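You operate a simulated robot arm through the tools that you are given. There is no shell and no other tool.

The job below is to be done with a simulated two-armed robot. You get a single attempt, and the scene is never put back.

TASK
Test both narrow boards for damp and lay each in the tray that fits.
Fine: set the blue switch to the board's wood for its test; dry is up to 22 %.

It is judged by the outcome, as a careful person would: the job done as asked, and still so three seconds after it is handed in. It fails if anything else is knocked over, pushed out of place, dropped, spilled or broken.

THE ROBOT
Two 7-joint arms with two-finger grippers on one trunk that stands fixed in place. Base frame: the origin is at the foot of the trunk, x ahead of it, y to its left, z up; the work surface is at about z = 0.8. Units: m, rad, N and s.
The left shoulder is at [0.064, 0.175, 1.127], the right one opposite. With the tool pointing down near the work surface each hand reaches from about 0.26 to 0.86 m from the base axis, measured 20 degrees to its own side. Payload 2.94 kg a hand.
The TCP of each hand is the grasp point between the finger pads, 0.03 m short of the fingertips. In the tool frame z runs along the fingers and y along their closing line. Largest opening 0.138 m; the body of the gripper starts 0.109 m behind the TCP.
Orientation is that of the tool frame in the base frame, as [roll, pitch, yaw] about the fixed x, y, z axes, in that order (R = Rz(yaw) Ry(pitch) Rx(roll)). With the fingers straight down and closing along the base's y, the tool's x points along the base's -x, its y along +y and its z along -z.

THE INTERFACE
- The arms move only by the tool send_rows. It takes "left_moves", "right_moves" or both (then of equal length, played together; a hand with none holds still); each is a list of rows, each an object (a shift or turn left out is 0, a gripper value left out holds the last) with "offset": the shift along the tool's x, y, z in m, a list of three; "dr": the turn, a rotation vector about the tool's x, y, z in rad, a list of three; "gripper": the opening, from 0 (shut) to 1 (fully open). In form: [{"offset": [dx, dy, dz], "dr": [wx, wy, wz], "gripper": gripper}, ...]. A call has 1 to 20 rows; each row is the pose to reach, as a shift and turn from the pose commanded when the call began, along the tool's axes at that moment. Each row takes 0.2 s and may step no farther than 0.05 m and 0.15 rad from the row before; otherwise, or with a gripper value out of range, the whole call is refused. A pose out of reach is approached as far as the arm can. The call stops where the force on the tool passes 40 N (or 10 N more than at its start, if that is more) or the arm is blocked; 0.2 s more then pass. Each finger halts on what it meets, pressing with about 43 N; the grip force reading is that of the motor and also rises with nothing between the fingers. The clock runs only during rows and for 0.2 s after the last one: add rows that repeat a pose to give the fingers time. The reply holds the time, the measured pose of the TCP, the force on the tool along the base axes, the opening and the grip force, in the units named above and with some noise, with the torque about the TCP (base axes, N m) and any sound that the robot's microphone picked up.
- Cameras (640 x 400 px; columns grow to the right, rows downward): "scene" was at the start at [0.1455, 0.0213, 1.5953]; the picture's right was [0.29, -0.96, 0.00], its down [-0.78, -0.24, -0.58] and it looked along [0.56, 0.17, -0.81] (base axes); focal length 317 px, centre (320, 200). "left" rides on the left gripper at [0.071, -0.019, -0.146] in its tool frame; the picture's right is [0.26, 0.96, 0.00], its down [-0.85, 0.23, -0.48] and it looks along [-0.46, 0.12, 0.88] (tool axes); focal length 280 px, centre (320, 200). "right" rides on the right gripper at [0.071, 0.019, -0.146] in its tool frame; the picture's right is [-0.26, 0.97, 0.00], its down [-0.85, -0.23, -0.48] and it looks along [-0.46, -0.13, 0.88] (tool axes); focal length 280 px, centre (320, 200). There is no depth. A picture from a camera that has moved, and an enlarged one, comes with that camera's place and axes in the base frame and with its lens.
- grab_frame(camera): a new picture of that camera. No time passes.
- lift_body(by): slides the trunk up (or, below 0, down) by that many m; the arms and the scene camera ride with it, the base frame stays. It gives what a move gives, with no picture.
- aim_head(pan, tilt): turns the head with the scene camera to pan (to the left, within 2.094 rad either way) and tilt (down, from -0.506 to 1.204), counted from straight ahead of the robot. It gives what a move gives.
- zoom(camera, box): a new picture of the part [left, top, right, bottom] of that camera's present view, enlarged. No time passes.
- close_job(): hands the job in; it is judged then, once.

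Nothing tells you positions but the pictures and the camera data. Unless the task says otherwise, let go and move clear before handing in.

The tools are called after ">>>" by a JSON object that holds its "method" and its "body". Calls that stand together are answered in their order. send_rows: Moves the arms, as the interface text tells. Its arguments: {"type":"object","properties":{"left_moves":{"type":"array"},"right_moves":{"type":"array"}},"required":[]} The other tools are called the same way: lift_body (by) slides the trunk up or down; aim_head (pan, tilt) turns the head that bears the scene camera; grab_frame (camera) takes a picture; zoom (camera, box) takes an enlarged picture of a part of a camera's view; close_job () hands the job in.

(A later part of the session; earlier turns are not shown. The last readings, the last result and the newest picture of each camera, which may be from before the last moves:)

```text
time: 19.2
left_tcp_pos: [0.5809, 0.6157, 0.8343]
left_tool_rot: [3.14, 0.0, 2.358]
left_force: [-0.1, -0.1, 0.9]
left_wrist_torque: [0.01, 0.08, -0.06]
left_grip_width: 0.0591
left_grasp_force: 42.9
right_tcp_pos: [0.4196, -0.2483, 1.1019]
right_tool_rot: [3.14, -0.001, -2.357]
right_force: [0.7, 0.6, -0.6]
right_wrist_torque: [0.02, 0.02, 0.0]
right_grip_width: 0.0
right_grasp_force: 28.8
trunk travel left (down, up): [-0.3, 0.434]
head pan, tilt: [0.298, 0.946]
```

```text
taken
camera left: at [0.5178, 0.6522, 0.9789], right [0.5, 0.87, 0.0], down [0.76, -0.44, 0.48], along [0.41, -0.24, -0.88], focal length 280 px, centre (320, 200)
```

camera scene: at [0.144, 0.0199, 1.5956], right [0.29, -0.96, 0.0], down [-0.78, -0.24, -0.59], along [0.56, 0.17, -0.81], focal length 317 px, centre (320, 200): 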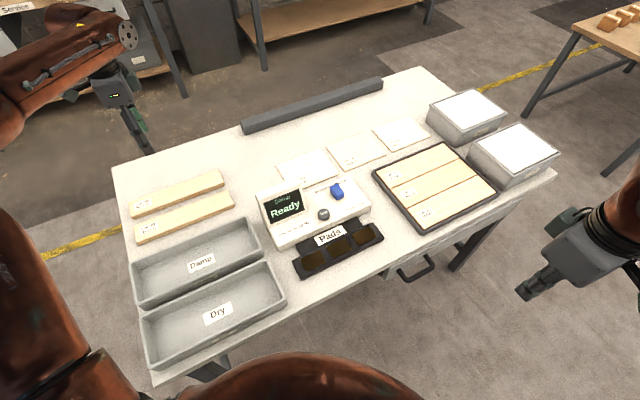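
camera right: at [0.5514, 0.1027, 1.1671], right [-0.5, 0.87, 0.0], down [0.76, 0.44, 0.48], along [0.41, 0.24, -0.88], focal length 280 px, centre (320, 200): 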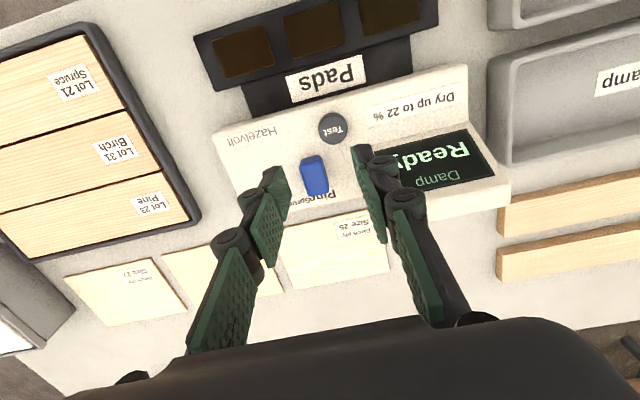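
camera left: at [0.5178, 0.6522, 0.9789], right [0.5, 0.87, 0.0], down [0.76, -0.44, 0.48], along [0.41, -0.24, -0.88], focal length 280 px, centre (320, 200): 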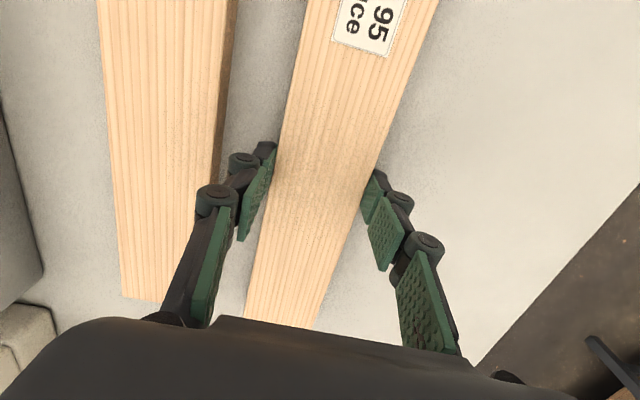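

Gripped at 59 mm. Lift it straight up to z≈1.05.

>>> {"method": "send_rows", "body": {"left_moves": [{"offset": [0, 0, -0.02]}, {"offset": [0, 0, -0.06]}, {"offset": [0, 0, -0.1]}, {"offset": [0, 0, -0.14]}, {"offset": [0, 0, -0.18]}, {"offset": [0, 0, -0.216]}, {"offset": [0, 0, -0.216]}]}}

>>> {"method": "grab_frame", "body": {"camera": "left"}}

>>> {"method": "grab_frame", "body": {"camera": "scene"}}

```text
time: 20.8
left_tcp_pos: [0.584, 0.6164, 1.0497]
left_tool_rot: [-3.141, 0.0, 2.357]
left_force: [1.0, 0.3, -2.4]
left_wrist_torque: [-0.01, 0.01, 0.0]
left_grip_width: 0.0588
left_grasp_force: 43.0
right_tcp_pos: [0.4207, -0.2475, 1.1016]
right_tool_rot: [3.14, -0.001, -2.357]
right_force: [-0.8, 0.6, 0.0]
right_wrist_torque: [-0.04, 0.0, -0.02]
right_grip_width: 0.0
right_grasp_force: 28.0
trunk travel left (down, up): [-0.3, 0.434]
head pan, tilt: [0.298, 0.946]
```

```text
taken
camera left: at [0.5211, 0.6535, 1.1946], right [0.5, 0.87, 0.0], down [0.76, -0.44, 0.48], along [0.41, -0.24, -0.88], focal length 280 px, centre (320, 200)
```

left: 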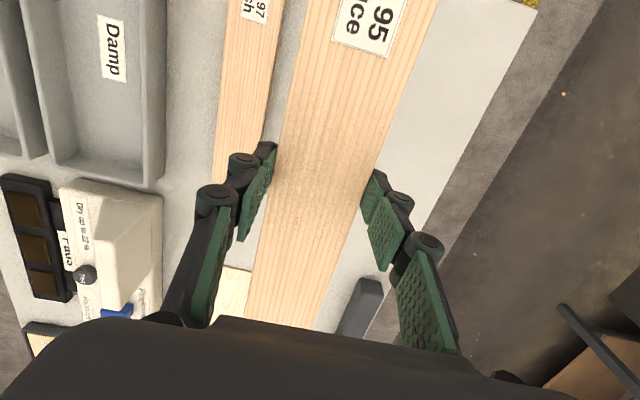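

```text
taken
camera scene: at [0.1457, 0.0217, 1.5952], right [0.29, -0.96, 0.0], down [-0.78, -0.24, -0.58], along [0.56, 0.17, -0.81], focal length 317 px, centre (320, 200)
```

scene: 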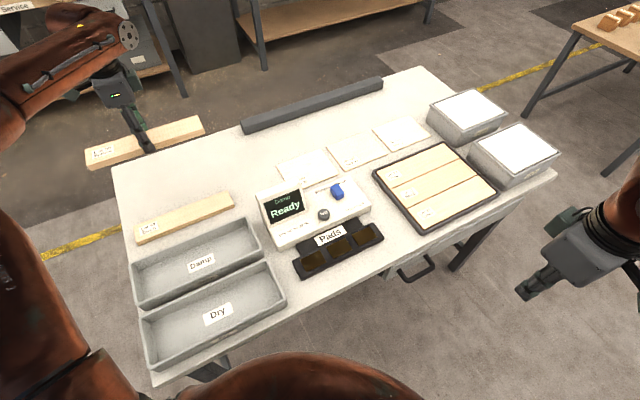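

Board is held firmly. Before carrying it, zoom on the pads from both cameras to pin down their position and height.

>>> {"method": "zoom", "body": {"camera": "left", "box": [0, 160, 170, 330]}}

>>> {"method": "zoom", "body": {"camera": "scene", "box": [280, 200, 400, 290]}}

>>> {"method": "zoom", "body": {"camera": "right", "box": [440, 0, 640, 200]}}

```text
2.35 times, centred on (85, 245) of left
camera zoom: at [0.5211, 0.6535, 1.1946], right [0.5, 0.87, 0.0], down [0.76, -0.44, 0.48], along [0.41, -0.24, -0.88], focal length 660 px, centre (873, 94)
```

zoom: 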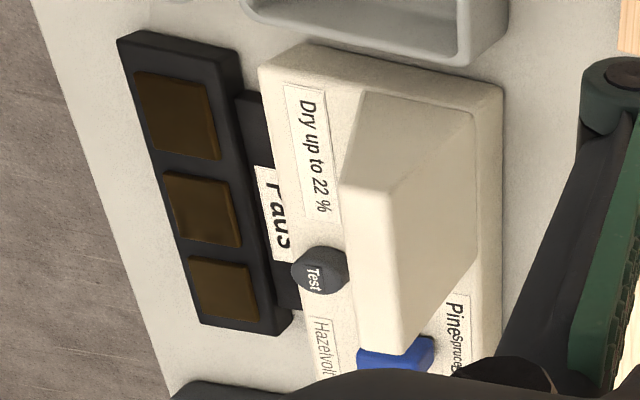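

```text
4.44 times, centred on (340, 245) of scene
camera zoom: at [0.1457, 0.0217, 1.5952], right [0.29, -0.96, 0.0], down [-0.78, -0.24, -0.58], along [0.56, 0.17, -0.81], focal length 1410 px, centre (231, 0)
```

zoom: 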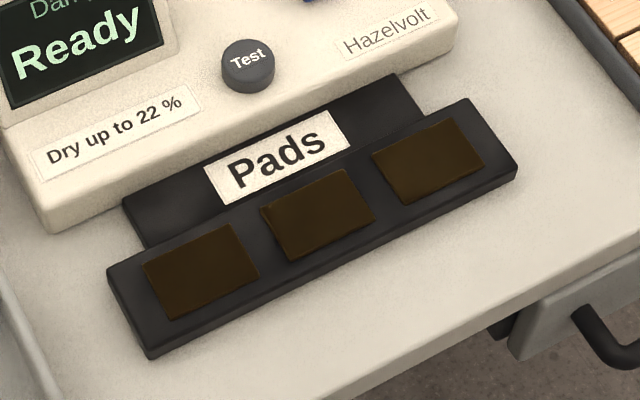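

```text
2.00 times, centred on (540, 100) of right
camera zoom: at [0.3566, -0.2839, 1.248], right [-0.5, 0.87, 0.0], down [0.76, 0.44, 0.48], along [0.41, 0.24, -0.88], focal length 561 px, centre (-120, 400)
```

zoom: 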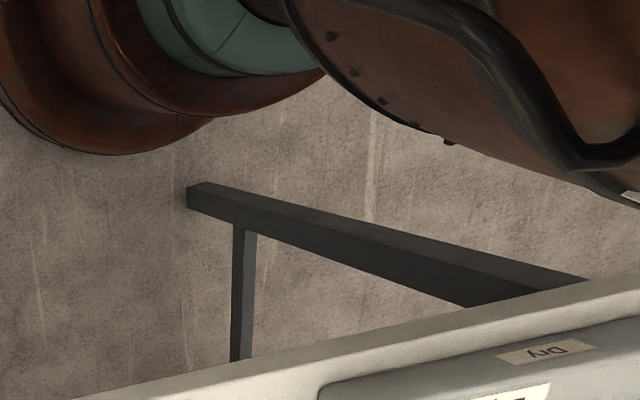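

Middle pad is at about (0.541, 0.088), pad top z≈0.82; device front face is ~0.045 m behind the board's future back edge. Now carry the Spruce board at z=1.05 over to above the pads.

>>> {"method": "send_rows", "body": {"left_moves": [{"offset": [-0.0287, -0.0335, 0]}, {"offset": [-0.0575, -0.0671, 0]}, {"offset": [-0.0862, -0.1006, 0]}, {"offset": [-0.1149, -0.1342, 0]}, {"offset": [-0.1436, -0.1677, 0]}, {"offset": [-0.1724, -0.2013, 0]}, {"offset": [-0.2011, -0.2348, 0]}, {"offset": [-0.2298, -0.2683, 0]}, {"offset": [-0.2585, -0.3019, 0]}, {"offset": [-0.2873, -0.3354, 0]}, {"offset": [-0.316, -0.369, 0]}, {"offset": [-0.3447, -0.4025, 0]}, {"offset": [-0.3447, -0.4025, 0]}]}}

>>> {"method": "grab_frame", "body": {"camera": "left"}}

>>> {"method": "grab_frame", "body": {"camera": "scene"}}

```text
time: 23.6
left_tcp_pos: [0.4957, 0.1659, 1.0446]
left_tool_rot: [-3.141, 0.001, 2.359]
left_force: [0.5, -1.2, -0.9]
left_wrist_torque: [0.03, -0.02, -0.02]
left_grip_width: 0.0593
left_grasp_force: 43.0
left hand out of reach, approached as far as the arm can: row 10, 11, 12, 13
right_tcp_pos: [0.4203, -0.2471, 1.1021]
right_tool_rot: [3.14, 0.0, -2.356]
right_force: [-0.5, -0.1, 0.1]
right_wrist_torque: [0.0, -0.04, -0.01]
right_grip_width: 0.0001
right_grasp_force: 28.8
trunk travel left (down, up): [-0.3, 0.434]
head pan, tilt: [0.298, 0.946]
```

```text
taken
camera left: at [0.4318, 0.2018, 1.1899], right [0.5, 0.87, 0.0], down [0.76, -0.44, 0.48], along [0.41, -0.24, -0.88], focal length 280 px, centre (320, 200)
```

left: 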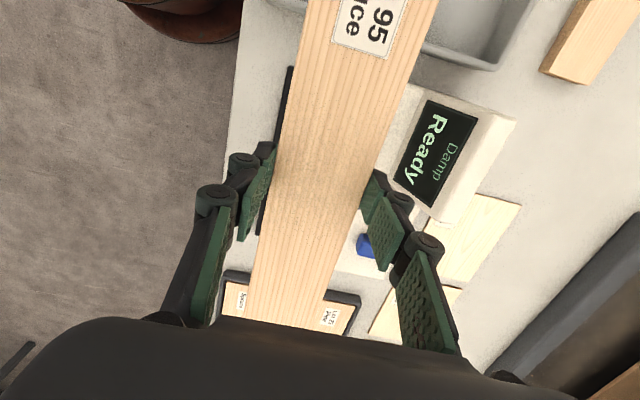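

```text
taken
camera scene: at [0.1455, 0.0205, 1.5953], right [0.29, -0.96, 0.0], down [-0.78, -0.24, -0.58], along [0.56, 0.17, -0.81], focal length 317 px, centre (320, 200)
```

scene: 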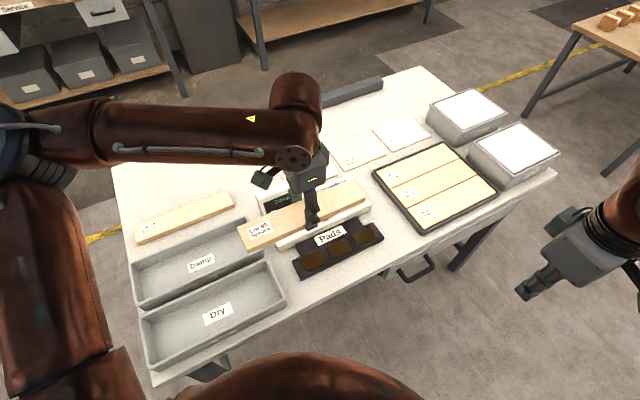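

The left arm hit a reach limit at (0.496, 0.166, 1.045) in this posture. The board is clear of the device here, so I'll lower it some and then try shifting along the table axis.

>>> {"method": "send_rows", "body": {"left_moves": [{"offset": [0, -0.006, 0.03]}, {"offset": [0, -0.012, 0.06]}, {"offset": [0, -0.018, 0.09]}, {"offset": [0, -0.0228, 0.115]}, {"offset": [0, -0.0228, 0.115]}]}}

>>> {"method": "grab_frame", "body": {"camera": "scene"}}

```text
time: 24.8
left_tcp_pos: [0.4886, 0.1627, 0.9934]
left_tool_rot: [-3.14, 0.004, 2.357]
left_force: [-0.1, -0.3, -1.6]
left_wrist_torque: [-0.01, 0.01, 0.0]
left_grip_width: 0.059
left_grasp_force: 43.1
left hand out of reach, approached as far as the arm can: row 1, 2, 3, 4, 5
right_tcp_pos: [0.4206, -0.2492, 1.1018]
right_tool_rot: [3.139, -0.001, -2.356]
right_force: [0.5, -0.2, -0.3]
right_wrist_torque: [0.03, -0.04, 0.01]
right_grip_width: 0.0
right_grasp_force: 28.2
trunk travel left (down, up): [-0.3, 0.434]
head pan, tilt: [0.298, 0.946]
```

```text
taken
camera scene: at [0.1455, 0.0206, 1.5953], right [0.29, -0.96, 0.0], down [-0.78, -0.24, -0.58], along [0.56, 0.17, -0.81], focal length 317 px, centre (320, 200)
```

scene: 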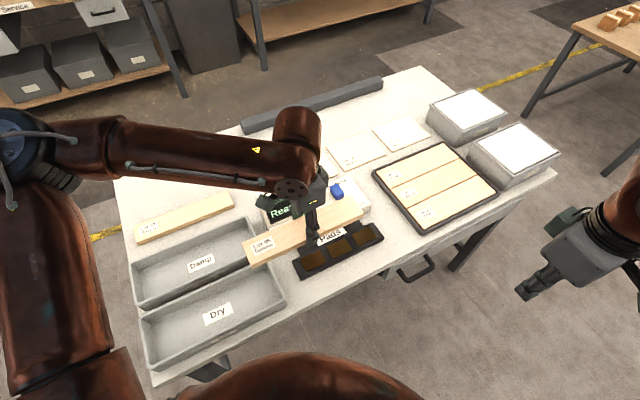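

The arm is still limited here; it's probably a joint limit from this posture. I'll test in free air whether turning the wrist a little frees the motion to the right.

>>> {"method": "send_rows", "body": {"left_moves": [{"offset": [0, 0, -0.02], "dr": [0, 0, 0]}, {"offset": [0, 0, -0.04], "dr": [0, 0, -0.1]}, {"offset": [-0.01, 0, -0.04], "dr": [0, 0, -0.2]}, {"offset": [-0.03, 0, -0.04], "dr": [0, 0, -0.3]}, {"offset": [-0.05, 0, -0.04], "dr": [0, 0, -0.3]}, {"offset": [-0.07, 0, -0.04], "dr": [0, 0, -0.3]}, {"offset": [-0.07, 0, -0.04], "dr": [0, 0, -0.3]}]}}

>>> {"method": "grab_frame", "body": {"camera": "scene"}}

```text
time: 26.4
left_tcp_pos: [0.4855, 0.1587, 1.0352]
left_tool_rot: [3.142, 0.0, 2.656]
left_force: [1.1, 0.5, -1.9]
left_wrist_torque: [0.0, 0.01, -0.02]
left_grip_width: 0.0593
left_grasp_force: 42.7
left hand out of reach, approached as far as the arm can: row 3, 4, 5, 6, 7
right_tcp_pos: [0.4197, -0.2495, 1.1024]
right_tool_rot: [3.14, 0.0, -2.358]
right_force: [-0.1, 0.3, 0.3]
right_wrist_torque: [-0.01, 0.02, 0.01]
right_grip_width: 0.0
right_grasp_force: 28.4
trunk travel left (down, up): [-0.3, 0.434]
head pan, tilt: [0.298, 0.946]
```

```text
taken
camera scene: at [0.1451, 0.0203, 1.5954], right [0.29, -0.96, 0.0], down [-0.78, -0.24, -0.58], along [0.56, 0.17, -0.81], focal length 317 px, centre (320, 200)
```

scene: 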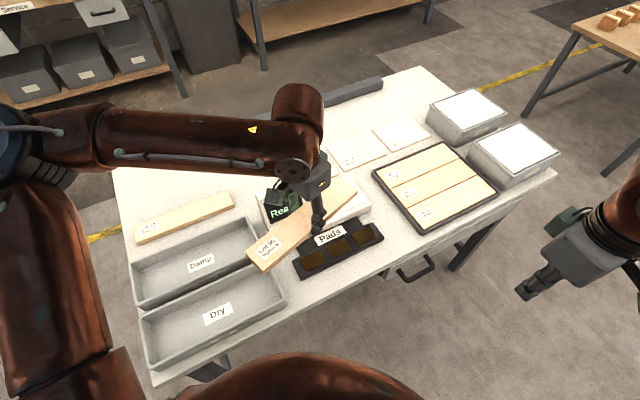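

Wrist yaw isn't the limiter. I'll try going higher and back, then inward — like the mirror of the posture where the right arm worked — to see whether the left arm can get across.

>>> {"method": "send_rows", "body": {"left_moves": [{"offset": [0, 0, -0.04], "dr": [0, 0, 0.1]}, {"offset": [0, 0, -0.08], "dr": [0, 0, 0.2]}, {"offset": [0, 0, -0.1], "dr": [0, 0, 0.3]}, {"offset": [0, 0, -0.1], "dr": [0, 0, 0.3]}]}}

>>> {"method": "send_rows", "body": {"left_moves": [{"offset": [-0.02, -0.02, 0]}, {"offset": [-0.04, -0.04, 0]}, {"offset": [-0.06, -0.06, 0]}, {"offset": [-0.08, -0.08, 0]}, {"offset": [-0.08, -0.08, 0]}]}}

>>> {"method": "grab_frame", "body": {"camera": "scene"}}

```text
time: 27.4
left_tcp_pos: [0.4816, 0.1627, 1.1364]
left_tool_rot: [-3.14, 0.003, 2.358]
left_force: [-0.2, 0.4, -1.8]
left_wrist_torque: [-0.02, 0.03, -0.01]
left_grip_width: 0.0588
left_grasp_force: 43.3
left hand out of reach, approached as far as the arm can: row 3, 4
right_tcp_pos: [0.4207, -0.2478, 1.1018]
right_tool_rot: [3.14, 0.001, -2.355]
right_force: [0.4, 0.0, 1.3]
right_wrist_torque: [-0.01, 0.03, 0.01]
right_grip_width: 0.0
right_grasp_force: 28.1
trunk travel left (down, up): [-0.3, 0.434]
head pan, tilt: [0.298, 0.946]
```

```text
time: 28.6
left_tcp_pos: [0.4574, 0.1454, 1.1278]
left_tool_rot: [3.141, 0.0, 2.357]
left_force: [0.3, -1.2, -0.7]
left_wrist_torque: [-0.02, 0.02, 0.01]
left_grip_width: 0.0589
left_grasp_force: 43.0
left hand out of reach, approached as far as the arm can: row 1, 2, 3, 4, 5
right_tcp_pos: [0.4205, -0.2486, 1.102]
right_tool_rot: [3.139, 0.0, -2.355]
right_force: [0.0, 0.4, 0.3]
right_wrist_torque: [0.0, 0.03, -0.04]
right_grip_width: 0.0
right_grasp_force: 27.9
trunk travel left (down, up): [-0.3, 0.434]
head pan, tilt: [0.298, 0.946]
```

```text
taken
camera scene: at [0.1454, 0.0203, 1.5954], right [0.29, -0.96, 0.0], down [-0.78, -0.24, -0.58], along [0.56, 0.17, -0.81], focal length 317 px, centre (320, 200)
```

scene: 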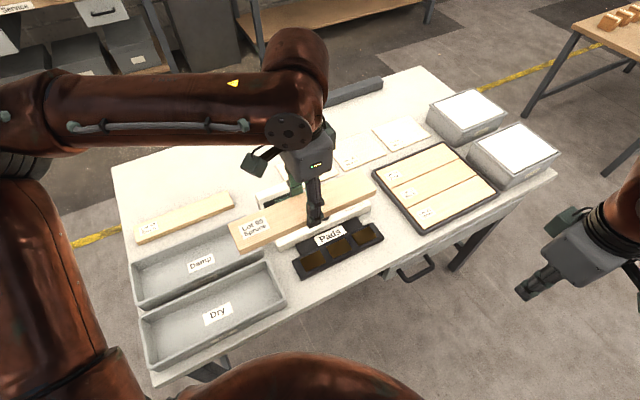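

The left hand seems stuck around the 18° azimuth line at this radius. Test whether it can get across farther out (e.g. toward (0.65, 0.15)), still high above everything.

>>> {"method": "send_rows", "body": {"left_moves": [{"offset": [-0.022, 0.0233, 0.01]}, {"offset": [-0.0443, 0.0467, 0.02]}, {"offset": [-0.0665, 0.07, 0.03]}, {"offset": [-0.0886, 0.0933, 0.04]}, {"offset": [-0.1108, 0.1167, 0.05]}, {"offset": [-0.1329, 0.14, 0.06]}, {"offset": [-0.1329, 0.14, 0.06]}]}}

>>> {"method": "grab_frame", "body": {"camera": "scene"}}

```text
time: 30.2
left_tcp_pos: [0.5545, 0.2173, 1.087]
left_tool_rot: [-3.141, 0.001, 2.358]
left_force: [-0.3, 0.6, -1.8]
left_wrist_torque: [0.03, -0.02, -0.03]
left_grip_width: 0.0588
left_grasp_force: 43.1
left hand out of reach, approached as far as the arm can: row 1, 2, 3, 4, 5, 6, 7
right_tcp_pos: [0.4202, -0.2476, 1.102]
right_tool_rot: [3.14, 0.0, -2.356]
right_force: [-0.1, 0.9, 0.3]
right_wrist_torque: [0.01, -0.05, 0.0]
right_grip_width: 0.0001
right_grasp_force: 28.6
trunk travel left (down, up): [-0.3, 0.434]
head pan, tilt: [0.298, 0.946]
```

```text
taken
camera scene: at [0.1449, 0.0205, 1.5954], right [0.29, -0.96, 0.0], down [-0.78, -0.24, -0.58], along [0.56, 0.17, -0.81], focal length 317 px, centre (320, 200)
```

scene: 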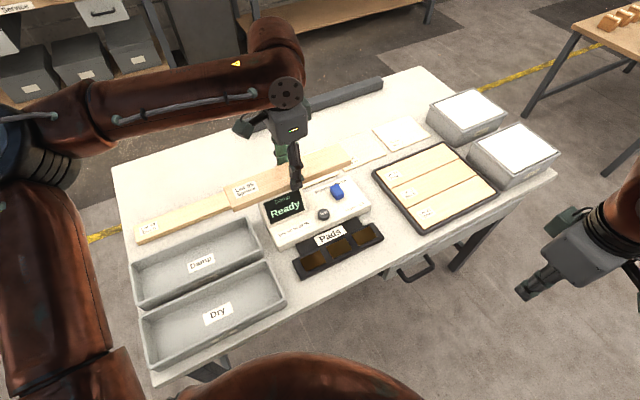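

Still limited, independent of radius. I'll test whether raising the trunk (changing shoulder height relative to the hand) frees the left arm; both arms just rise in free air.

>>> {"method": "lift_body", "body": {"by": 0.15}}

>>> {"method": "send_rows", "body": {"left_moves": [{"offset": [0, 0, 0.04]}, {"offset": [0, 0, 0.08]}, {"offset": [0, 0, 0.12]}, {"offset": [0, 0, 0.15]}, {"offset": [-0.03, -0.03, 0.15]}, {"offset": [-0.06, -0.06, 0.15]}, {"offset": [-0.09, -0.09, 0.15]}, {"offset": [-0.09, -0.09, 0.15]}]}}

>>> {"method": "grab_frame", "body": {"camera": "scene"}}

```text
time: 31.9
left_tcp_pos: [0.5287, 0.2212, 1.2734]
left_tool_rot: [3.09, 0.053, 2.353]
left_force: [0.0, 0.9, -1.6]
left_wrist_torque: [0.03, 0.02, 0.01]
left_grip_width: 0.059
left_grasp_force: 43.0
right_tcp_pos: [0.4182, -0.2491, 1.2489]
right_tool_rot: [3.137, 0.002, -2.355]
right_force: [0.5, 0.1, 0.1]
right_wrist_torque: [-0.03, -0.02, 0.04]
right_grip_width: 0.0
right_grasp_force: 28.4
trunk travel left (down, up): [-0.45, 0.284]
head pan, tilt: [0.298, 0.946]
```

```text
time: 33.8
left_tcp_pos: [0.5035, 0.1976, 1.1345]
left_tool_rot: [3.088, 0.055, 2.355]
left_force: [0.2, -0.8, -1.3]
left_wrist_torque: [-0.01, -0.01, 0.02]
left_grip_width: 0.0593
left_grasp_force: 42.7
left hand out of reach, approached as far as the arm can: row 4, 5, 6, 7, 8
right_tcp_pos: [0.4192, -0.2493, 1.2495]
right_tool_rot: [3.139, 0.001, -2.356]
right_force: [-0.8, 0.1, -0.1]
right_wrist_torque: [-0.02, 0.0, 0.02]
right_grip_width: 0.0
right_grasp_force: 27.9
trunk travel left (down, up): [-0.45, 0.284]
head pan, tilt: [0.298, 0.946]
```

```text
taken
camera scene: at [0.0773, 0.0204, 1.7464], right [0.29, -0.96, 0.0], down [-0.78, -0.24, -0.58], along [0.56, 0.17, -0.81], focal length 317 px, centre (320, 200)
```

scene: 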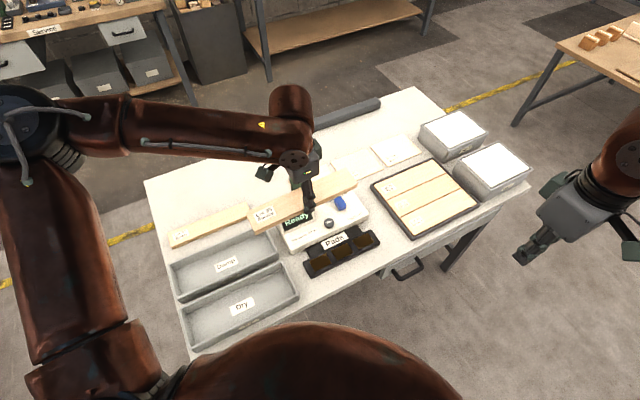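

Raising the trunk doesn't help (it also shifts the shoulders back). I'll go back to the original trunk height and try a different approach path: near the body over the Dry tray first (elbow lower), then along the table axis toward the pads.

>>> {"method": "send_rows", "body": {"left_moves": [{"offset": [0.03, 0, -0.02]}, {"offset": [0.06, 0, -0.04]}, {"offset": [0.1, 0, -0.05]}, {"offset": [0.13, 0, -0.05]}, {"offset": [0.13, 0, -0.05]}]}}

>>> {"method": "lift_body", "body": {"by": -0.15}}

>>> {"method": "grab_frame", "body": {"camera": "scene"}}

```text
time: 35.0
left_tcp_pos: [0.4056, 0.29, 1.177]
left_tool_rot: [3.088, 0.053, 2.354]
left_force: [0.4, -0.1, -1.5]
left_wrist_torque: [0.01, 0.01, 0.03]
left_grip_width: 0.0589
left_grasp_force: 43.1
right_tcp_pos: [0.4185, -0.2508, 1.2496]
right_tool_rot: [3.139, 0.0, -2.354]
right_force: [-0.8, -0.4, -0.1]
right_wrist_torque: [0.04, 0.01, -0.03]
right_grip_width: 0.0
right_grasp_force: 28.5
trunk travel left (down, up): [-0.45, 0.284]
head pan, tilt: [0.298, 0.946]
```

```text
time: 36.7
left_tcp_pos: [0.4062, 0.2926, 1.0292]
left_tool_rot: [3.087, 0.053, 2.354]
left_force: [0.3, -0.2, -1.7]
left_wrist_torque: [0.0, -0.01, -0.03]
left_grip_width: 0.0589
left_grasp_force: 43.4
right_tcp_pos: [0.418, -0.2496, 1.1002]
right_tool_rot: [3.14, 0.001, -2.355]
right_force: [-0.1, 0.9, 0.0]
right_wrist_torque: [-0.02, 0.01, 0.0]
right_grip_width: 0.0
right_grasp_force: 28.8
trunk travel left (down, up): [-0.3, 0.434]
head pan, tilt: [0.298, 0.946]
```

```text
taken
camera scene: at [0.1447, 0.0206, 1.5956], right [0.29, -0.96, 0.0], down [-0.78, -0.24, -0.58], along [0.56, 0.17, -0.81], focal length 317 px, centre (320, 200)
```

scene: 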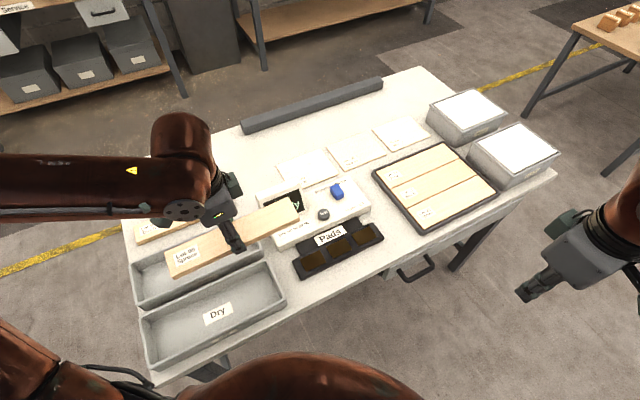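

Left arm is back at nominal height with a small tilt error. I'll correct the tilt and move close to the body above the Dry tray (board still well above the rims).

>>> {"method": "send_rows", "body": {"left_moves": [{"offset": [0.025, -0.012, 0.0], "dr": [0.0275, 0.0265, 0]}, {"offset": [0.05, -0.024, 0.01], "dr": [0.0546, 0.053, 0]}, {"offset": [0.075, -0.036, 0.03], "dr": [0.0546, 0.053, 0]}, {"offset": [0.1, -0.048, 0.05], "dr": [0.0546, 0.053, 0]}, {"offset": [0.1, -0.048, 0.06], "dr": [0.0546, 0.053, 0]}, {"offset": [0.1, -0.048, 0.06], "dr": [0.0546, 0.053, 0]}]}}

>>> {"method": "grab_frame", "body": {"camera": "scene"}}

```text
time: 38.1
left_tcp_pos: [0.354, 0.3276, 1.0057]
left_tool_rot: [-3.137, -0.003, 2.356]
left_force: [0.0, -0.2, -1.7]
left_wrist_torque: [0.01, 0.04, -0.02]
left_grip_width: 0.0587
left_grasp_force: 43.2
left hand out of reach, approached as far as the arm can: row 2, 3, 4, 5, 6
right_tcp_pos: [0.4191, -0.2495, 1.0998]
right_tool_rot: [3.14, 0.0, -2.357]
right_force: [-0.4, 0.4, 0.0]
right_wrist_torque: [0.03, -0.02, -0.02]
right_grip_width: 0.0
right_grasp_force: 28.4
trunk travel left (down, up): [-0.3, 0.434]
head pan, tilt: [0.298, 0.946]
```

```text
taken
camera scene: at [0.1455, 0.02, 1.5954], right [0.29, -0.96, 0.0], down [-0.78, -0.24, -0.58], along [0.56, 0.17, -0.81], focal length 317 px, centre (320, 200)
```

scene: 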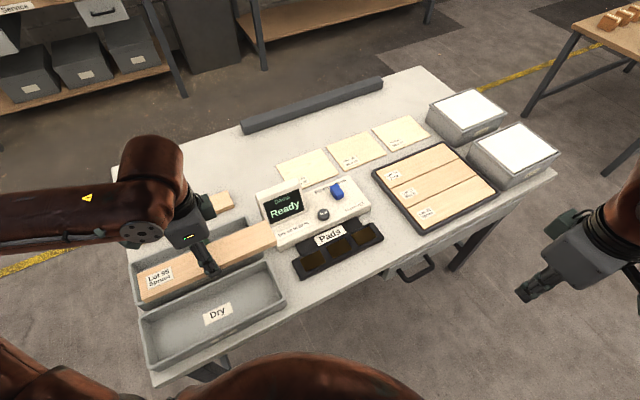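

The left arm's elbow posture is clearly unfavourable (it can't even reach the Dry tray centre). I'll return to its initial pose and wrist yaw (in the air), then test moving inward from that posture.

>>> {"method": "send_rows", "body": {"left_moves": [{"offset": [0.0048, 0.0279, -0.0221], "dr": [0, 0, -0.112]}, {"offset": [0.0096, 0.0557, -0.0443], "dr": [0, 0, -0.224]}, {"offset": [0.0144, 0.0836, -0.0664], "dr": [0, 0, -0.336]}, {"offset": [0.0191, 0.1114, -0.0886], "dr": [0, 0, -0.449]}, {"offset": [0.0239, 0.1393, -0.1107], "dr": [0, 0, -0.561]}, {"offset": [0.0287, 0.1671, -0.1329], "dr": [0, 0, -0.673]}, {"offset": [0.0335, 0.195, -0.155], "dr": [0, 0, -0.785]}, {"offset": [0.0335, 0.195, -0.155], "dr": [0, 0, -0.785]}]}}

>>> {"method": "grab_frame", "body": {"camera": "scene"}}

```text
time: 39.9
left_tcp_pos: [0.4651, 0.4887, 1.1648]
left_tool_rot: [-3.141, 0.0, -3.139]
left_force: [0.2, 0.0, -2.0]
left_wrist_torque: [-0.01, 0.0, 0.01]
left_grip_width: 0.059
left_grasp_force: 43.0
right_tcp_pos: [0.4181, -0.2488, 1.1]
right_tool_rot: [3.139, 0.001, -2.356]
right_force: [1.2, -0.5, 0.2]
right_wrist_torque: [-0.02, -0.03, 0.01]
right_grip_width: 0.0
right_grasp_force: 28.6
trunk travel left (down, up): [-0.3, 0.434]
head pan, tilt: [0.298, 0.946]
```

```text
taken
camera scene: at [0.1454, 0.0213, 1.5953], right [0.29, -0.96, 0.0], down [-0.78, -0.24, -0.58], along [0.56, 0.17, -0.81], focal length 317 px, centre (320, 200)
```

scene: 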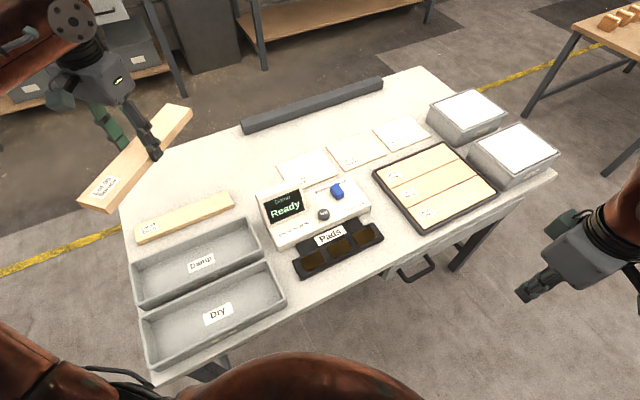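

Back at the starting pose. Now test moving inward with yaw 0 (board along x, in free air).

>>> {"method": "send_rows", "body": {"left_moves": [{"offset": [0.008, -0.04, 0.011]}, {"offset": [0.015, -0.08, 0.022]}, {"offset": [0.023, -0.12, 0.033]}, {"offset": [0.03, -0.16, 0.043]}, {"offset": [0.038, -0.2, 0.054]}, {"offset": [0.045, -0.239, 0.065]}, {"offset": [0.025, -0.28, 0.075]}, {"offset": [0.005, -0.32, 0.085]}, {"offset": [-0.015, -0.36, 0.1]}, {"offset": [-0.035, -0.399, 0.115]}, {"offset": [-0.035, -0.399, 0.115]}]}}

>>> {"method": "grab_frame", "body": {"camera": "scene"}}

```text
time: 42.3
left_tcp_pos: [0.4692, 0.1491, 1.0621]
left_tool_rot: [-3.14, 0.002, -3.14]
left_force: [0.4, 0.0, -1.3]
left_wrist_torque: [0.01, 0.01, 0.02]
left_grip_width: 0.0592
left_grasp_force: 42.5
left hand out of reach, approached as far as the arm can: row 9, 10, 11
right_tcp_pos: [0.4185, -0.2499, 1.099]
right_tool_rot: [3.14, 0.0, -2.356]
right_force: [-1.2, -0.4, 0.7]
right_wrist_torque: [-0.02, 0.0, 0.01]
right_grip_width: 0.0
right_grasp_force: 28.7
trunk travel left (down, up): [-0.3, 0.434]
head pan, tilt: [0.298, 0.946]
```

```text
taken
camera scene: at [0.1453, 0.02, 1.5954], right [0.29, -0.96, 0.0], down [-0.78, -0.24, -0.58], along [0.56, 0.17, -0.81], focal length 317 px, centre (320, 200)
```

scene: 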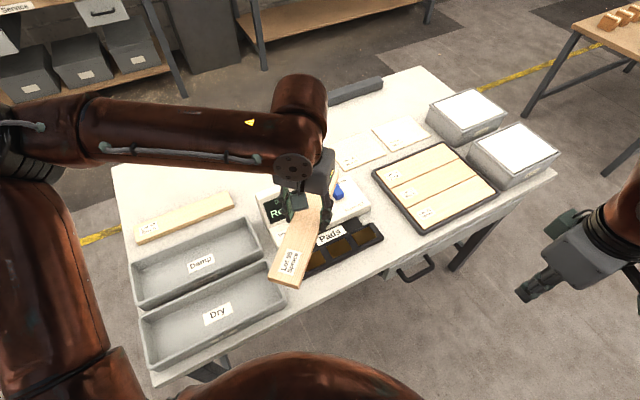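

Same boundary at yaw 0, so it depends on the elbow posture. I need to learn what this posture can do low down: test above the Damp tray (0.398, 0.428), going down to z≈0.93.

>>> {"method": "send_rows", "body": {"left_moves": [{"offset": [0.01, 0.045, 0.0], "dr": [0, 0, 0.1]}, {"offset": [0.02, 0.09, 0.0], "dr": [0, 0, 0.21]}, {"offset": [0.03, 0.135, 0.0], "dr": [0, 0, 0.32]}, {"offset": [0.04, 0.18, 0.0], "dr": [0, 0, 0.43]}, {"offset": [0.055, 0.225, 0.0], "dr": [0, 0, 0.55]}, {"offset": [0.071, 0.265, 0.0], "dr": [0, 0, 0.67]}, {"offset": [0.071, 0.279, 0.0], "dr": [0, 0, 0.785]}, {"offset": [0.071, 0.279, 0.04], "dr": [0, 0, 0.785]}, {"offset": [0.071, 0.279, 0.08], "dr": [0, 0, 0.785]}, {"offset": [0.071, 0.279, 0.13], "dr": [0, 0, 0.785]}, {"offset": [0.071, 0.279, 0.13], "dr": [0, 0, 0.785]}]}}

>>> {"method": "grab_frame", "body": {"camera": "scene"}}

```text
time: 44.7
left_tcp_pos: [0.3949, 0.4308, 0.93]
left_tool_rot: [-3.141, 0.0, 2.355]
left_force: [-0.4, -0.6, -1.2]
left_wrist_torque: [0.02, -0.01, 0.01]
left_grip_width: 0.0588
left_grasp_force: 42.8
right_tcp_pos: [0.4176, -0.2498, 1.1]
right_tool_rot: [3.14, 0.001, -2.356]
right_force: [-0.1, -0.6, -0.2]
right_wrist_torque: [0.01, 0.01, 0.01]
right_grip_width: 0.0
right_grasp_force: 28.9
trunk travel left (down, up): [-0.3, 0.434]
head pan, tilt: [0.298, 0.946]
```

```text
taken
camera scene: at [0.145, 0.0202, 1.5954], right [0.29, -0.96, 0.0], down [-0.78, -0.24, -0.58], along [0.56, 0.17, -0.81], focal length 317 px, centre (320, 200)
```

scene: 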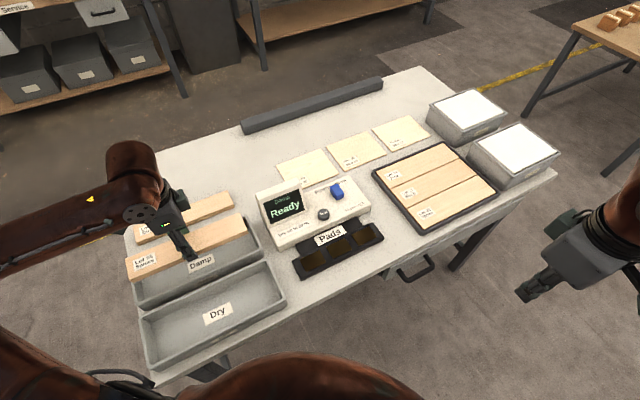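

Damp tray position works low down. Now test toward the Dry tray centre (0.289, 0.325) at the same height.

>>> {"method": "send_rows", "body": {"left_moves": [{"offset": [0, -0.04, 0]}, {"offset": [0, -0.08, 0]}, {"offset": [0, -0.12, 0]}, {"offset": [0, -0.15, 0]}, {"offset": [0, -0.15, 0]}]}}

>>> {"method": "grab_frame", "body": {"camera": "scene"}}

```text
time: 45.9
left_tcp_pos: [0.367, 0.4019, 0.9288]
left_tool_rot: [-3.14, 0.001, 2.355]
left_force: [-0.1, -0.7, -1.3]
left_wrist_torque: [0.02, -0.01, -0.03]
left_grip_width: 0.0592
left_grasp_force: 43.1
left hand out of reach, approached as far as the arm can: row 2, 3, 4, 5
right_tcp_pos: [0.4189, -0.2489, 1.1002]
right_tool_rot: [3.141, -0.001, -2.357]
right_force: [0.2, -1.1, 0.0]
right_wrist_torque: [0.02, -0.02, 0.0]
right_grip_width: 0.0
right_grasp_force: 28.5
trunk travel left (down, up): [-0.3, 0.434]
head pan, tilt: [0.298, 0.946]
```

```text
taken
camera scene: at [0.1451, 0.0207, 1.5954], right [0.29, -0.96, 0.0], down [-0.78, -0.24, -0.58], along [0.56, 0.17, -0.81], focal length 317 px, centre (320, 200)
```

scene: 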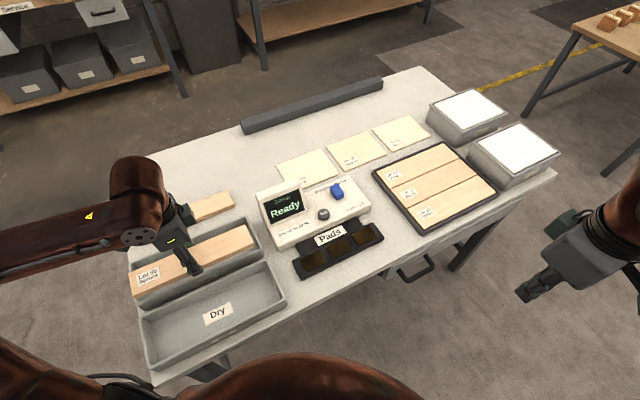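

Interesting: all the failures are with the wrist higher than the shoulder. So a raised trunk with the hand low (wrist below shoulder) should free it. I'll back off from the limit, raise the trunk 0.2 m, then lower the hand and retry toward the Dry tray.

>>> {"method": "send_rows", "body": {"left_moves": [{"offset": [0, 0.03, 0]}, {"offset": [0, 0.05, 0]}, {"offset": [0, 0.05, 0]}]}}

>>> {"method": "lift_body", "body": {"by": 0.2}}

>>> {"method": "send_rows", "body": {"left_moves": [{"offset": [0, 0, 0.04]}, {"offset": [0, 0, 0.08]}, {"offset": [0, 0, 0.12]}, {"offset": [0, 0, 0.16]}, {"offset": [0, 0, 0.18]}, {"offset": [0, 0, 0.18]}]}}

>>> {"method": "grab_frame", "body": {"camera": "scene"}}

```text
time: 46.7
left_tcp_pos: [0.4093, 0.4369, 0.9283]
left_tool_rot: [-3.14, 0.002, 2.356]
left_force: [0.7, 0.0, -1.5]
left_wrist_torque: [0.0, 0.03, 0.0]
left_grip_width: 0.0589
left_grasp_force: 43.3
right_tcp_pos: [0.4187, -0.2496, 1.0992]
right_tool_rot: [3.141, -0.001, -2.356]
right_force: [-0.8, -0.5, 0.3]
right_wrist_torque: [0.01, -0.01, 0.0]
right_grip_width: 0.0
right_grasp_force: 28.6
trunk travel left (down, up): [-0.3, 0.434]
head pan, tilt: [0.298, 0.946]
```

```text
time: 48.9
left_tcp_pos: [0.4085, 0.4353, 1.1283]
left_tool_rot: [-3.14, 0.0, 2.356]
left_force: [0.1, -0.7, -0.8]
left_wrist_torque: [0.02, 0.01, -0.03]
left_grip_width: 0.0592
left_grasp_force: 43.5
right_tcp_pos: [0.4186, -0.249, 1.2985]
right_tool_rot: [3.14, 0.0, -2.355]
right_force: [0.6, -0.3, 0.7]
right_wrist_torque: [-0.02, 0.0, 0.01]
right_grip_width: 0.0
right_grasp_force: 28.7
trunk travel left (down, up): [-0.5, 0.234]
head pan, tilt: [0.298, 0.946]
```

```text
time: 50.3
left_tcp_pos: [0.4082, 0.4383, 0.9482]
left_tool_rot: [-3.139, 0.002, 2.358]
left_force: [-0.3, -0.6, -2.0]
left_wrist_torque: [-0.01, -0.01, -0.03]
left_grip_width: 0.0589
left_grasp_force: 42.9
right_tcp_pos: [0.4176, -0.2497, 1.2995]
right_tool_rot: [3.14, 0.0, -2.358]
right_force: [0.8, -0.2, 0.6]
right_wrist_torque: [0.04, -0.02, 0.0]
right_grip_width: 0.0
right_grasp_force: 28.6
trunk travel left (down, up): [-0.5, 0.234]
head pan, tilt: [0.298, 0.946]
```

```text
taken
camera scene: at [0.0651, 0.0209, 1.7964], right [0.29, -0.96, 0.0], down [-0.78, -0.24, -0.58], along [0.56, 0.17, -0.81], focal length 317 px, centre (320, 200)
```

scene: 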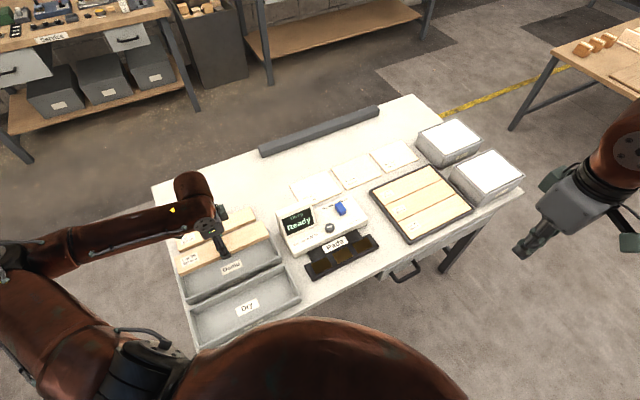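

Now retry toward the Dry tray centre at z≈0.95 with the raised trunk.

>>> {"method": "send_rows", "body": {"left_moves": [{"offset": [0, -0.04, 0]}, {"offset": [0, -0.08, 0]}, {"offset": [0, -0.12, 0]}, {"offset": [0, -0.16, 0]}, {"offset": [0, -0.16, 0]}]}}

>>> {"method": "grab_frame", "body": {"camera": "scene"}}

```text
time: 51.5
left_tcp_pos: [0.3215, 0.3301, 0.933]
left_tool_rot: [-3.141, 0.0, 2.359]
left_force: [0.2, -0.5, -1.8]
left_wrist_torque: [0.06, 0.03, -0.02]
left_grip_width: 0.0591
left_grasp_force: 43.1
left hand out of reach, approached as far as the arm can: row 3, 4, 5
right_tcp_pos: [0.4186, -0.253, 1.2991]
right_tool_rot: [3.137, 0.002, -2.357]
right_force: [0.5, -0.4, -0.4]
right_wrist_torque: [0.09, 0.01, 0.0]
right_grip_width: 0.0
right_grasp_force: 28.3
trunk travel left (down, up): [-0.5, 0.234]
head pan, tilt: [0.298, 0.946]
```

```text
taken
camera scene: at [0.0659, 0.0169, 1.7964], right [0.29, -0.96, 0.0], down [-0.78, -0.24, -0.58], along [0.56, 0.17, -0.81], focal length 317 px, centre (320, 200)
```

scene: 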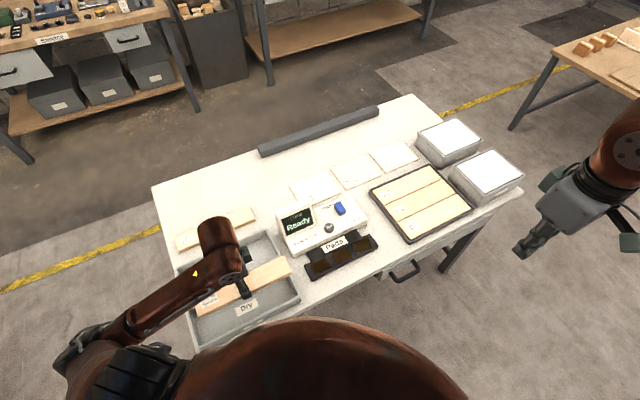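

Much better — now the hand nearly reaches the Dry tray centre with a lower elbow. Try moving from here along the table axis toward the pads.

>>> {"method": "send_rows", "body": {"left_moves": [{"offset": [-0.02, 0, -0.015]}, {"offset": [-0.06, -0.002, -0.02]}, {"offset": [-0.1, -0.004, -0.02]}, {"offset": [-0.14, -0.006, -0.02]}, {"offset": [-0.18, -0.008, -0.02]}, {"offset": [-0.22, -0.01, -0.02]}, {"offset": [-0.26, -0.012, -0.02]}, {"offset": [-0.3, -0.014, -0.02]}, {"offset": [-0.3266, -0.0158, -0.02]}, {"offset": [-0.3266, -0.0158, -0.02]}]}}

>>> {"method": "grab_frame", "body": {"camera": "scene"}}

```text
time: 53.7
left_tcp_pos: [0.5414, 0.0902, 0.952]
left_tool_rot: [-3.14, 0.0, 2.355]
left_force: [-0.6, -0.2, -2.2]
left_wrist_torque: [-0.04, 0.02, 0.01]
left_grip_width: 0.059
left_grasp_force: 43.2
right_tcp_pos: [0.4195, -0.2494, 1.3005]
right_tool_rot: [3.14, 0.001, -2.355]
right_force: [1.0, -0.1, -0.8]
right_wrist_torque: [-0.05, 0.0, 0.02]
right_grip_width: 0.0003
right_grasp_force: 28.5
trunk travel left (down, up): [-0.5, 0.234]
head pan, tilt: [0.298, 0.946]
```

```text
taken
camera scene: at [0.0649, 0.0211, 1.7963], right [0.29, -0.96, 0.0], down [-0.78, -0.24, -0.58], along [0.56, 0.17, -0.81], focal length 317 px, centre (320, 200)
```

scene: 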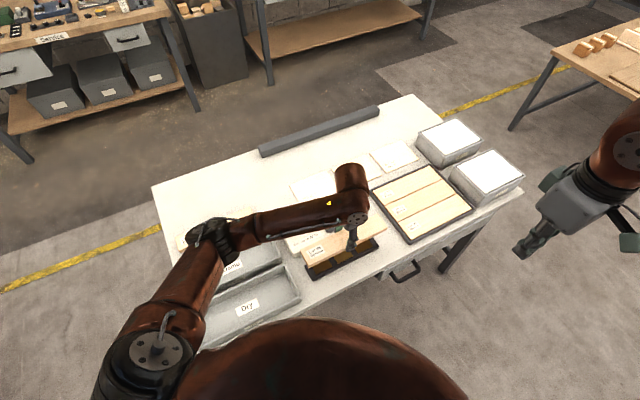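

The left hand is now above the pads. Check alignment with its camera and a zoomed scene view.

>>> {"method": "grab_frame", "body": {"camera": "left"}}

>>> {"method": "zoom", "body": {"camera": "scene", "box": [270, 190, 410, 290]}}

```text
taken
camera left: at [0.4772, 0.1268, 1.0961], right [0.5, 0.87, 0.0], down [0.76, -0.44, 0.48], along [0.41, -0.24, -0.88], focal length 280 px, centre (320, 200)
```

left: 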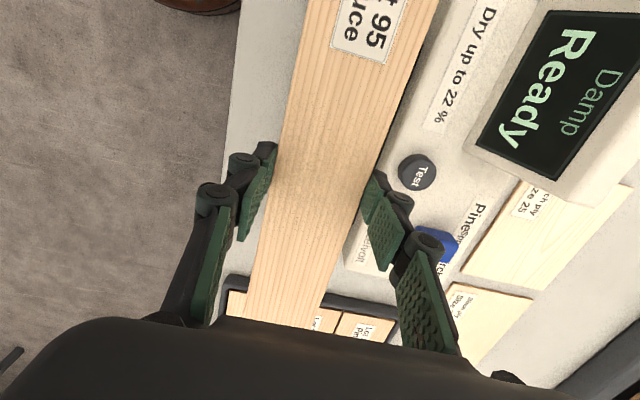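

```text
4.00 times, centred on (340, 240) of scene
camera zoom: at [0.0649, 0.0211, 1.7963], right [0.29, -0.96, 0.0], down [-0.78, -0.24, -0.58], along [0.56, 0.17, -0.81], focal length 1269 px, centre (240, 40)
```

zoom: 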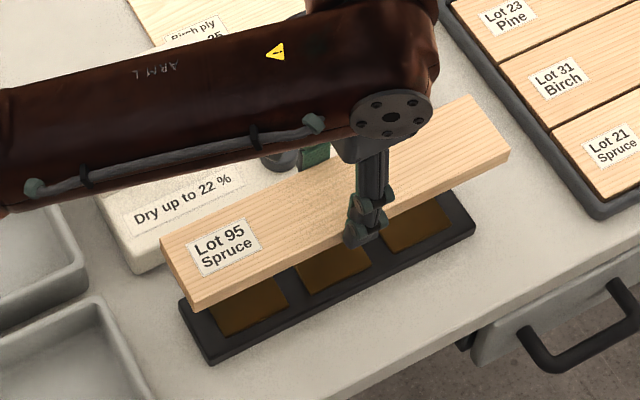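

Strip centre confirmed at e1≈0.322, e2≈0.446; board is within ~3 mm. Lower toward the pads.

>>> {"method": "send_rows", "body": {"left_moves": [{"offset": [-0.003, 0, 0.03]}, {"offset": [-0.003, 0, 0.06]}, {"offset": [-0.003, 0, 0.08]}, {"offset": [-0.003, 0, 0.088]}, {"offset": [-0.003, 0, 0.088]}]}}

>>> {"method": "zoom", "body": {"camera": "scene", "box": [270, 190, 410, 290]}}

```text
time: 54.9
left_tcp_pos: [0.542, 0.0873, 0.8652]
left_tool_rot: [-3.141, -0.002, 2.357]
left_force: [-0.8, -1.0, -1.2]
left_wrist_torque: [0.01, 0.01, -0.01]
left_grip_width: 0.059
left_grasp_force: 43.1
right_tcp_pos: [0.4198, -0.2489, 1.2998]
right_tool_rot: [3.141, 0.001, -2.357]
right_force: [-2.1, -0.8, -0.4]
right_wrist_torque: [-0.01, -0.02, 0.0]
right_grip_width: 0.0001
right_grasp_force: 28.2
trunk travel left (down, up): [-0.5, 0.234]
head pan, tilt: [0.298, 0.946]
```

```text
4.00 times, centred on (340, 240) of scene
camera zoom: at [0.0653, 0.0203, 1.7963], right [0.29, -0.96, 0.0], down [-0.78, -0.24, -0.58], along [0.56, 0.17, -0.81], focal length 1269 px, centre (240, 40)
```

zoom: 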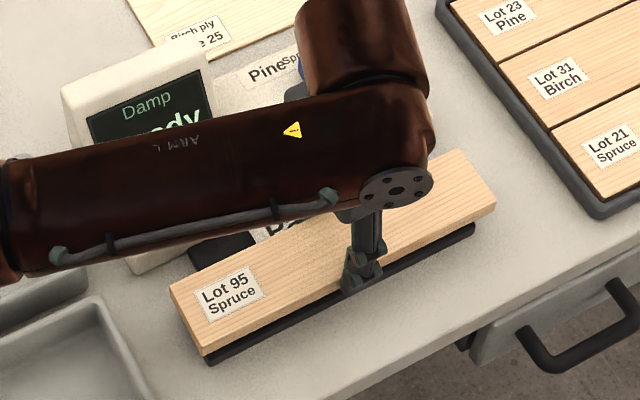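

Board is right over the strip. Continue down in small steps watching the force.

>>> {"method": "send_rows", "body": {"left_moves": [{"offset": [0, 0, 0.003]}, {"offset": [0, 0, 0.006]}, {"offset": [0, 0, 0.008]}, {"offset": [0, 0, 0.008]}]}}

```text
time: 55.9
left_tcp_pos: [0.5429, 0.0883, 0.8568]
left_tool_rot: [-3.141, 0.002, 2.357]
left_force: [0.4, 0.0, 4.0]
left_wrist_torque: [-0.42, -0.28, 0.06]
left_grip_width: 0.0591
left_grasp_force: 42.5
right_tcp_pos: [0.4184, -0.2486, 1.2985]
right_tool_rot: [3.139, 0.001, -2.358]
right_force: [-0.2, 0.4, 0.3]
right_wrist_torque: [-0.01, -0.01, -0.01]
right_grip_width: 0.0
right_grasp_force: 28.5
trunk travel left (down, up): [-0.5, 0.234]
head pan, tilt: [0.298, 0.946]
```

Contact with the pads (about 6 N). Release with a small opening and rise straight up.

>>> {"method": "send_rows", "body": {"left_moves": [{"offset": [0, 0, 0], "gripper": 0.48}, {"offset": [0, 0, 0], "gripper": 0.54}, {"offset": [0, 0, 0], "gripper": 0.54}, {"offset": [0, 0, 0], "gripper": 0.54}, {"offset": [0, 0, -0.03], "gripper": 0.54}, {"offset": [0, 0, -0.07], "gripper": 0.54}, {"offset": [0, 0, -0.1], "gripper": 0.54}, {"offset": [0, 0, -0.1], "gripper": 0.54}]}}

>>> {"method": "grab_frame", "body": {"camera": "left"}}

>>> {"method": "zoom", "body": {"camera": "scene", "box": [270, 190, 410, 290]}}

```text
time: 57.7
left_tcp_pos: [0.5438, 0.0892, 0.9586]
left_tool_rot: [-3.139, 0.002, 2.355]
left_force: [-0.3, 0.0, -1.0]
left_wrist_torque: [-0.01, 0.0, 0.0]
left_grip_width: 0.0745
left_grasp_force: 0.0
right_tcp_pos: [0.4193, -0.249, 1.2991]
right_tool_rot: [3.14, 0.0, -2.354]
right_force: [0.1, 0.1, 0.8]
right_wrist_torque: [0.0, -0.01, -0.03]
right_grip_width: 0.0
right_grasp_force: 28.3
trunk travel left (down, up): [-0.5, 0.234]
head pan, tilt: [0.298, 0.946]
```

```text
taken
camera left: at [0.4801, 0.1253, 1.1026], right [0.5, 0.87, 0.0], down [0.76, -0.44, 0.48], along [0.41, -0.24, -0.88], focal length 280 px, centre (320, 200)
```

left: 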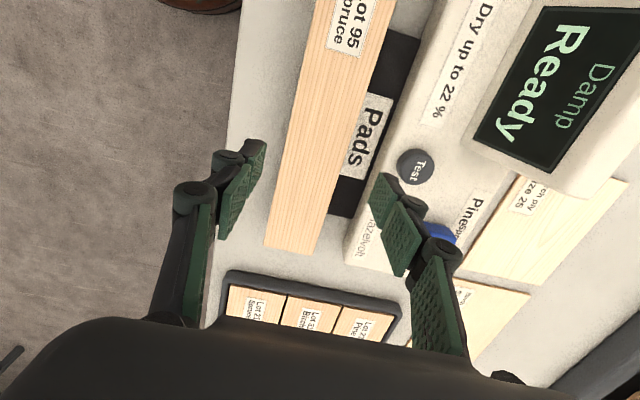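

```text
4.00 times, centred on (340, 240) of scene
camera zoom: at [0.0652, 0.0206, 1.7963], right [0.29, -0.96, 0.0], down [-0.78, -0.24, -0.58], along [0.56, 0.17, -0.81], focal length 1269 px, centre (240, 40)
```

zoom: 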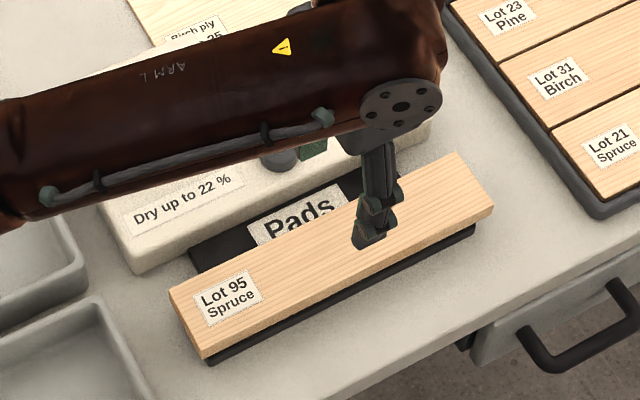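

The Spruce board lies flat on all pads. The left hand itself is close to the Test button, so I'll close its fingers, move over the button (est. e1 0.326, e2 0.541) and look before pressing.

>>> {"method": "send_rows", "body": {"left_moves": [{"offset": [0, 0, 0], "gripper": 0.3}, {"offset": [-0.001, 0.02, 0], "gripper": 0.1}, {"offset": [-0.002, 0.045, 0], "gripper": 0}, {"offset": [-0.003, 0.07, 0], "gripper": 0}, {"offset": [-0.0045, 0.0934, 0], "gripper": 0}, {"offset": [-0.0045, 0.0934, 0], "gripper": 0}, {"offset": [-0.0045, 0.0934, 0], "gripper": 0}]}}

>>> {"method": "grab_frame", "body": {"camera": "left"}}

>>> {"method": "zoom", "body": {"camera": "scene", "box": [270, 170, 410, 270]}}

```text
time: 59.3
left_tcp_pos: [0.6153, 0.1502, 0.9563]
left_tool_rot: [-3.139, 0.0, 2.355]
left_force: [-0.5, 0.0, 0.7]
left_wrist_torque: [-0.02, -0.02, -0.01]
left_grip_width: 0.0
left_grasp_force: 28.1
right_tcp_pos: [0.4184, -0.2509, 1.3]
right_tool_rot: [3.138, 0.002, -2.355]
right_force: [-0.5, -0.3, 0.5]
right_wrist_torque: [-0.02, 0.01, -0.01]
right_grip_width: 0.0
right_grasp_force: 29.1
trunk travel left (down, up): [-0.5, 0.234]
head pan, tilt: [0.298, 0.946]
```

```text
taken
camera left: at [0.5514, 0.1877, 1.1014], right [0.5, 0.87, 0.0], down [0.76, -0.44, 0.48], along [0.41, -0.24, -0.88], focal length 280 px, centre (320, 200)
```

left: 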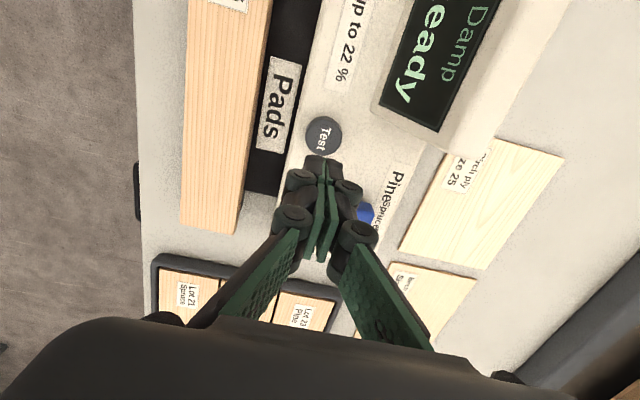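

```text
4.00 times, centred on (340, 220) of scene
camera zoom: at [0.0655, 0.0206, 1.7963], right [0.29, -0.96, 0.0], down [-0.78, -0.24, -0.58], along [0.56, 0.17, -0.81], focal length 1269 px, centre (240, 120)
```

zoom: 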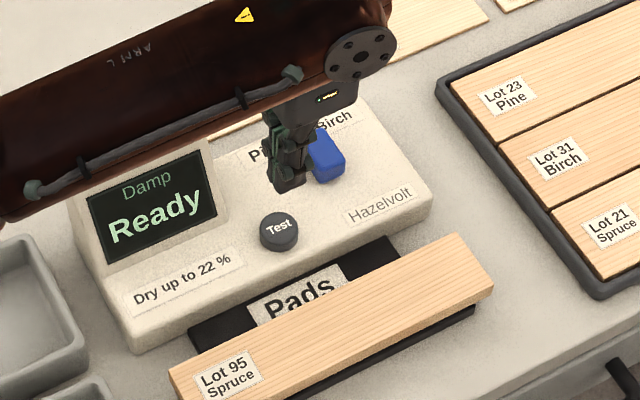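

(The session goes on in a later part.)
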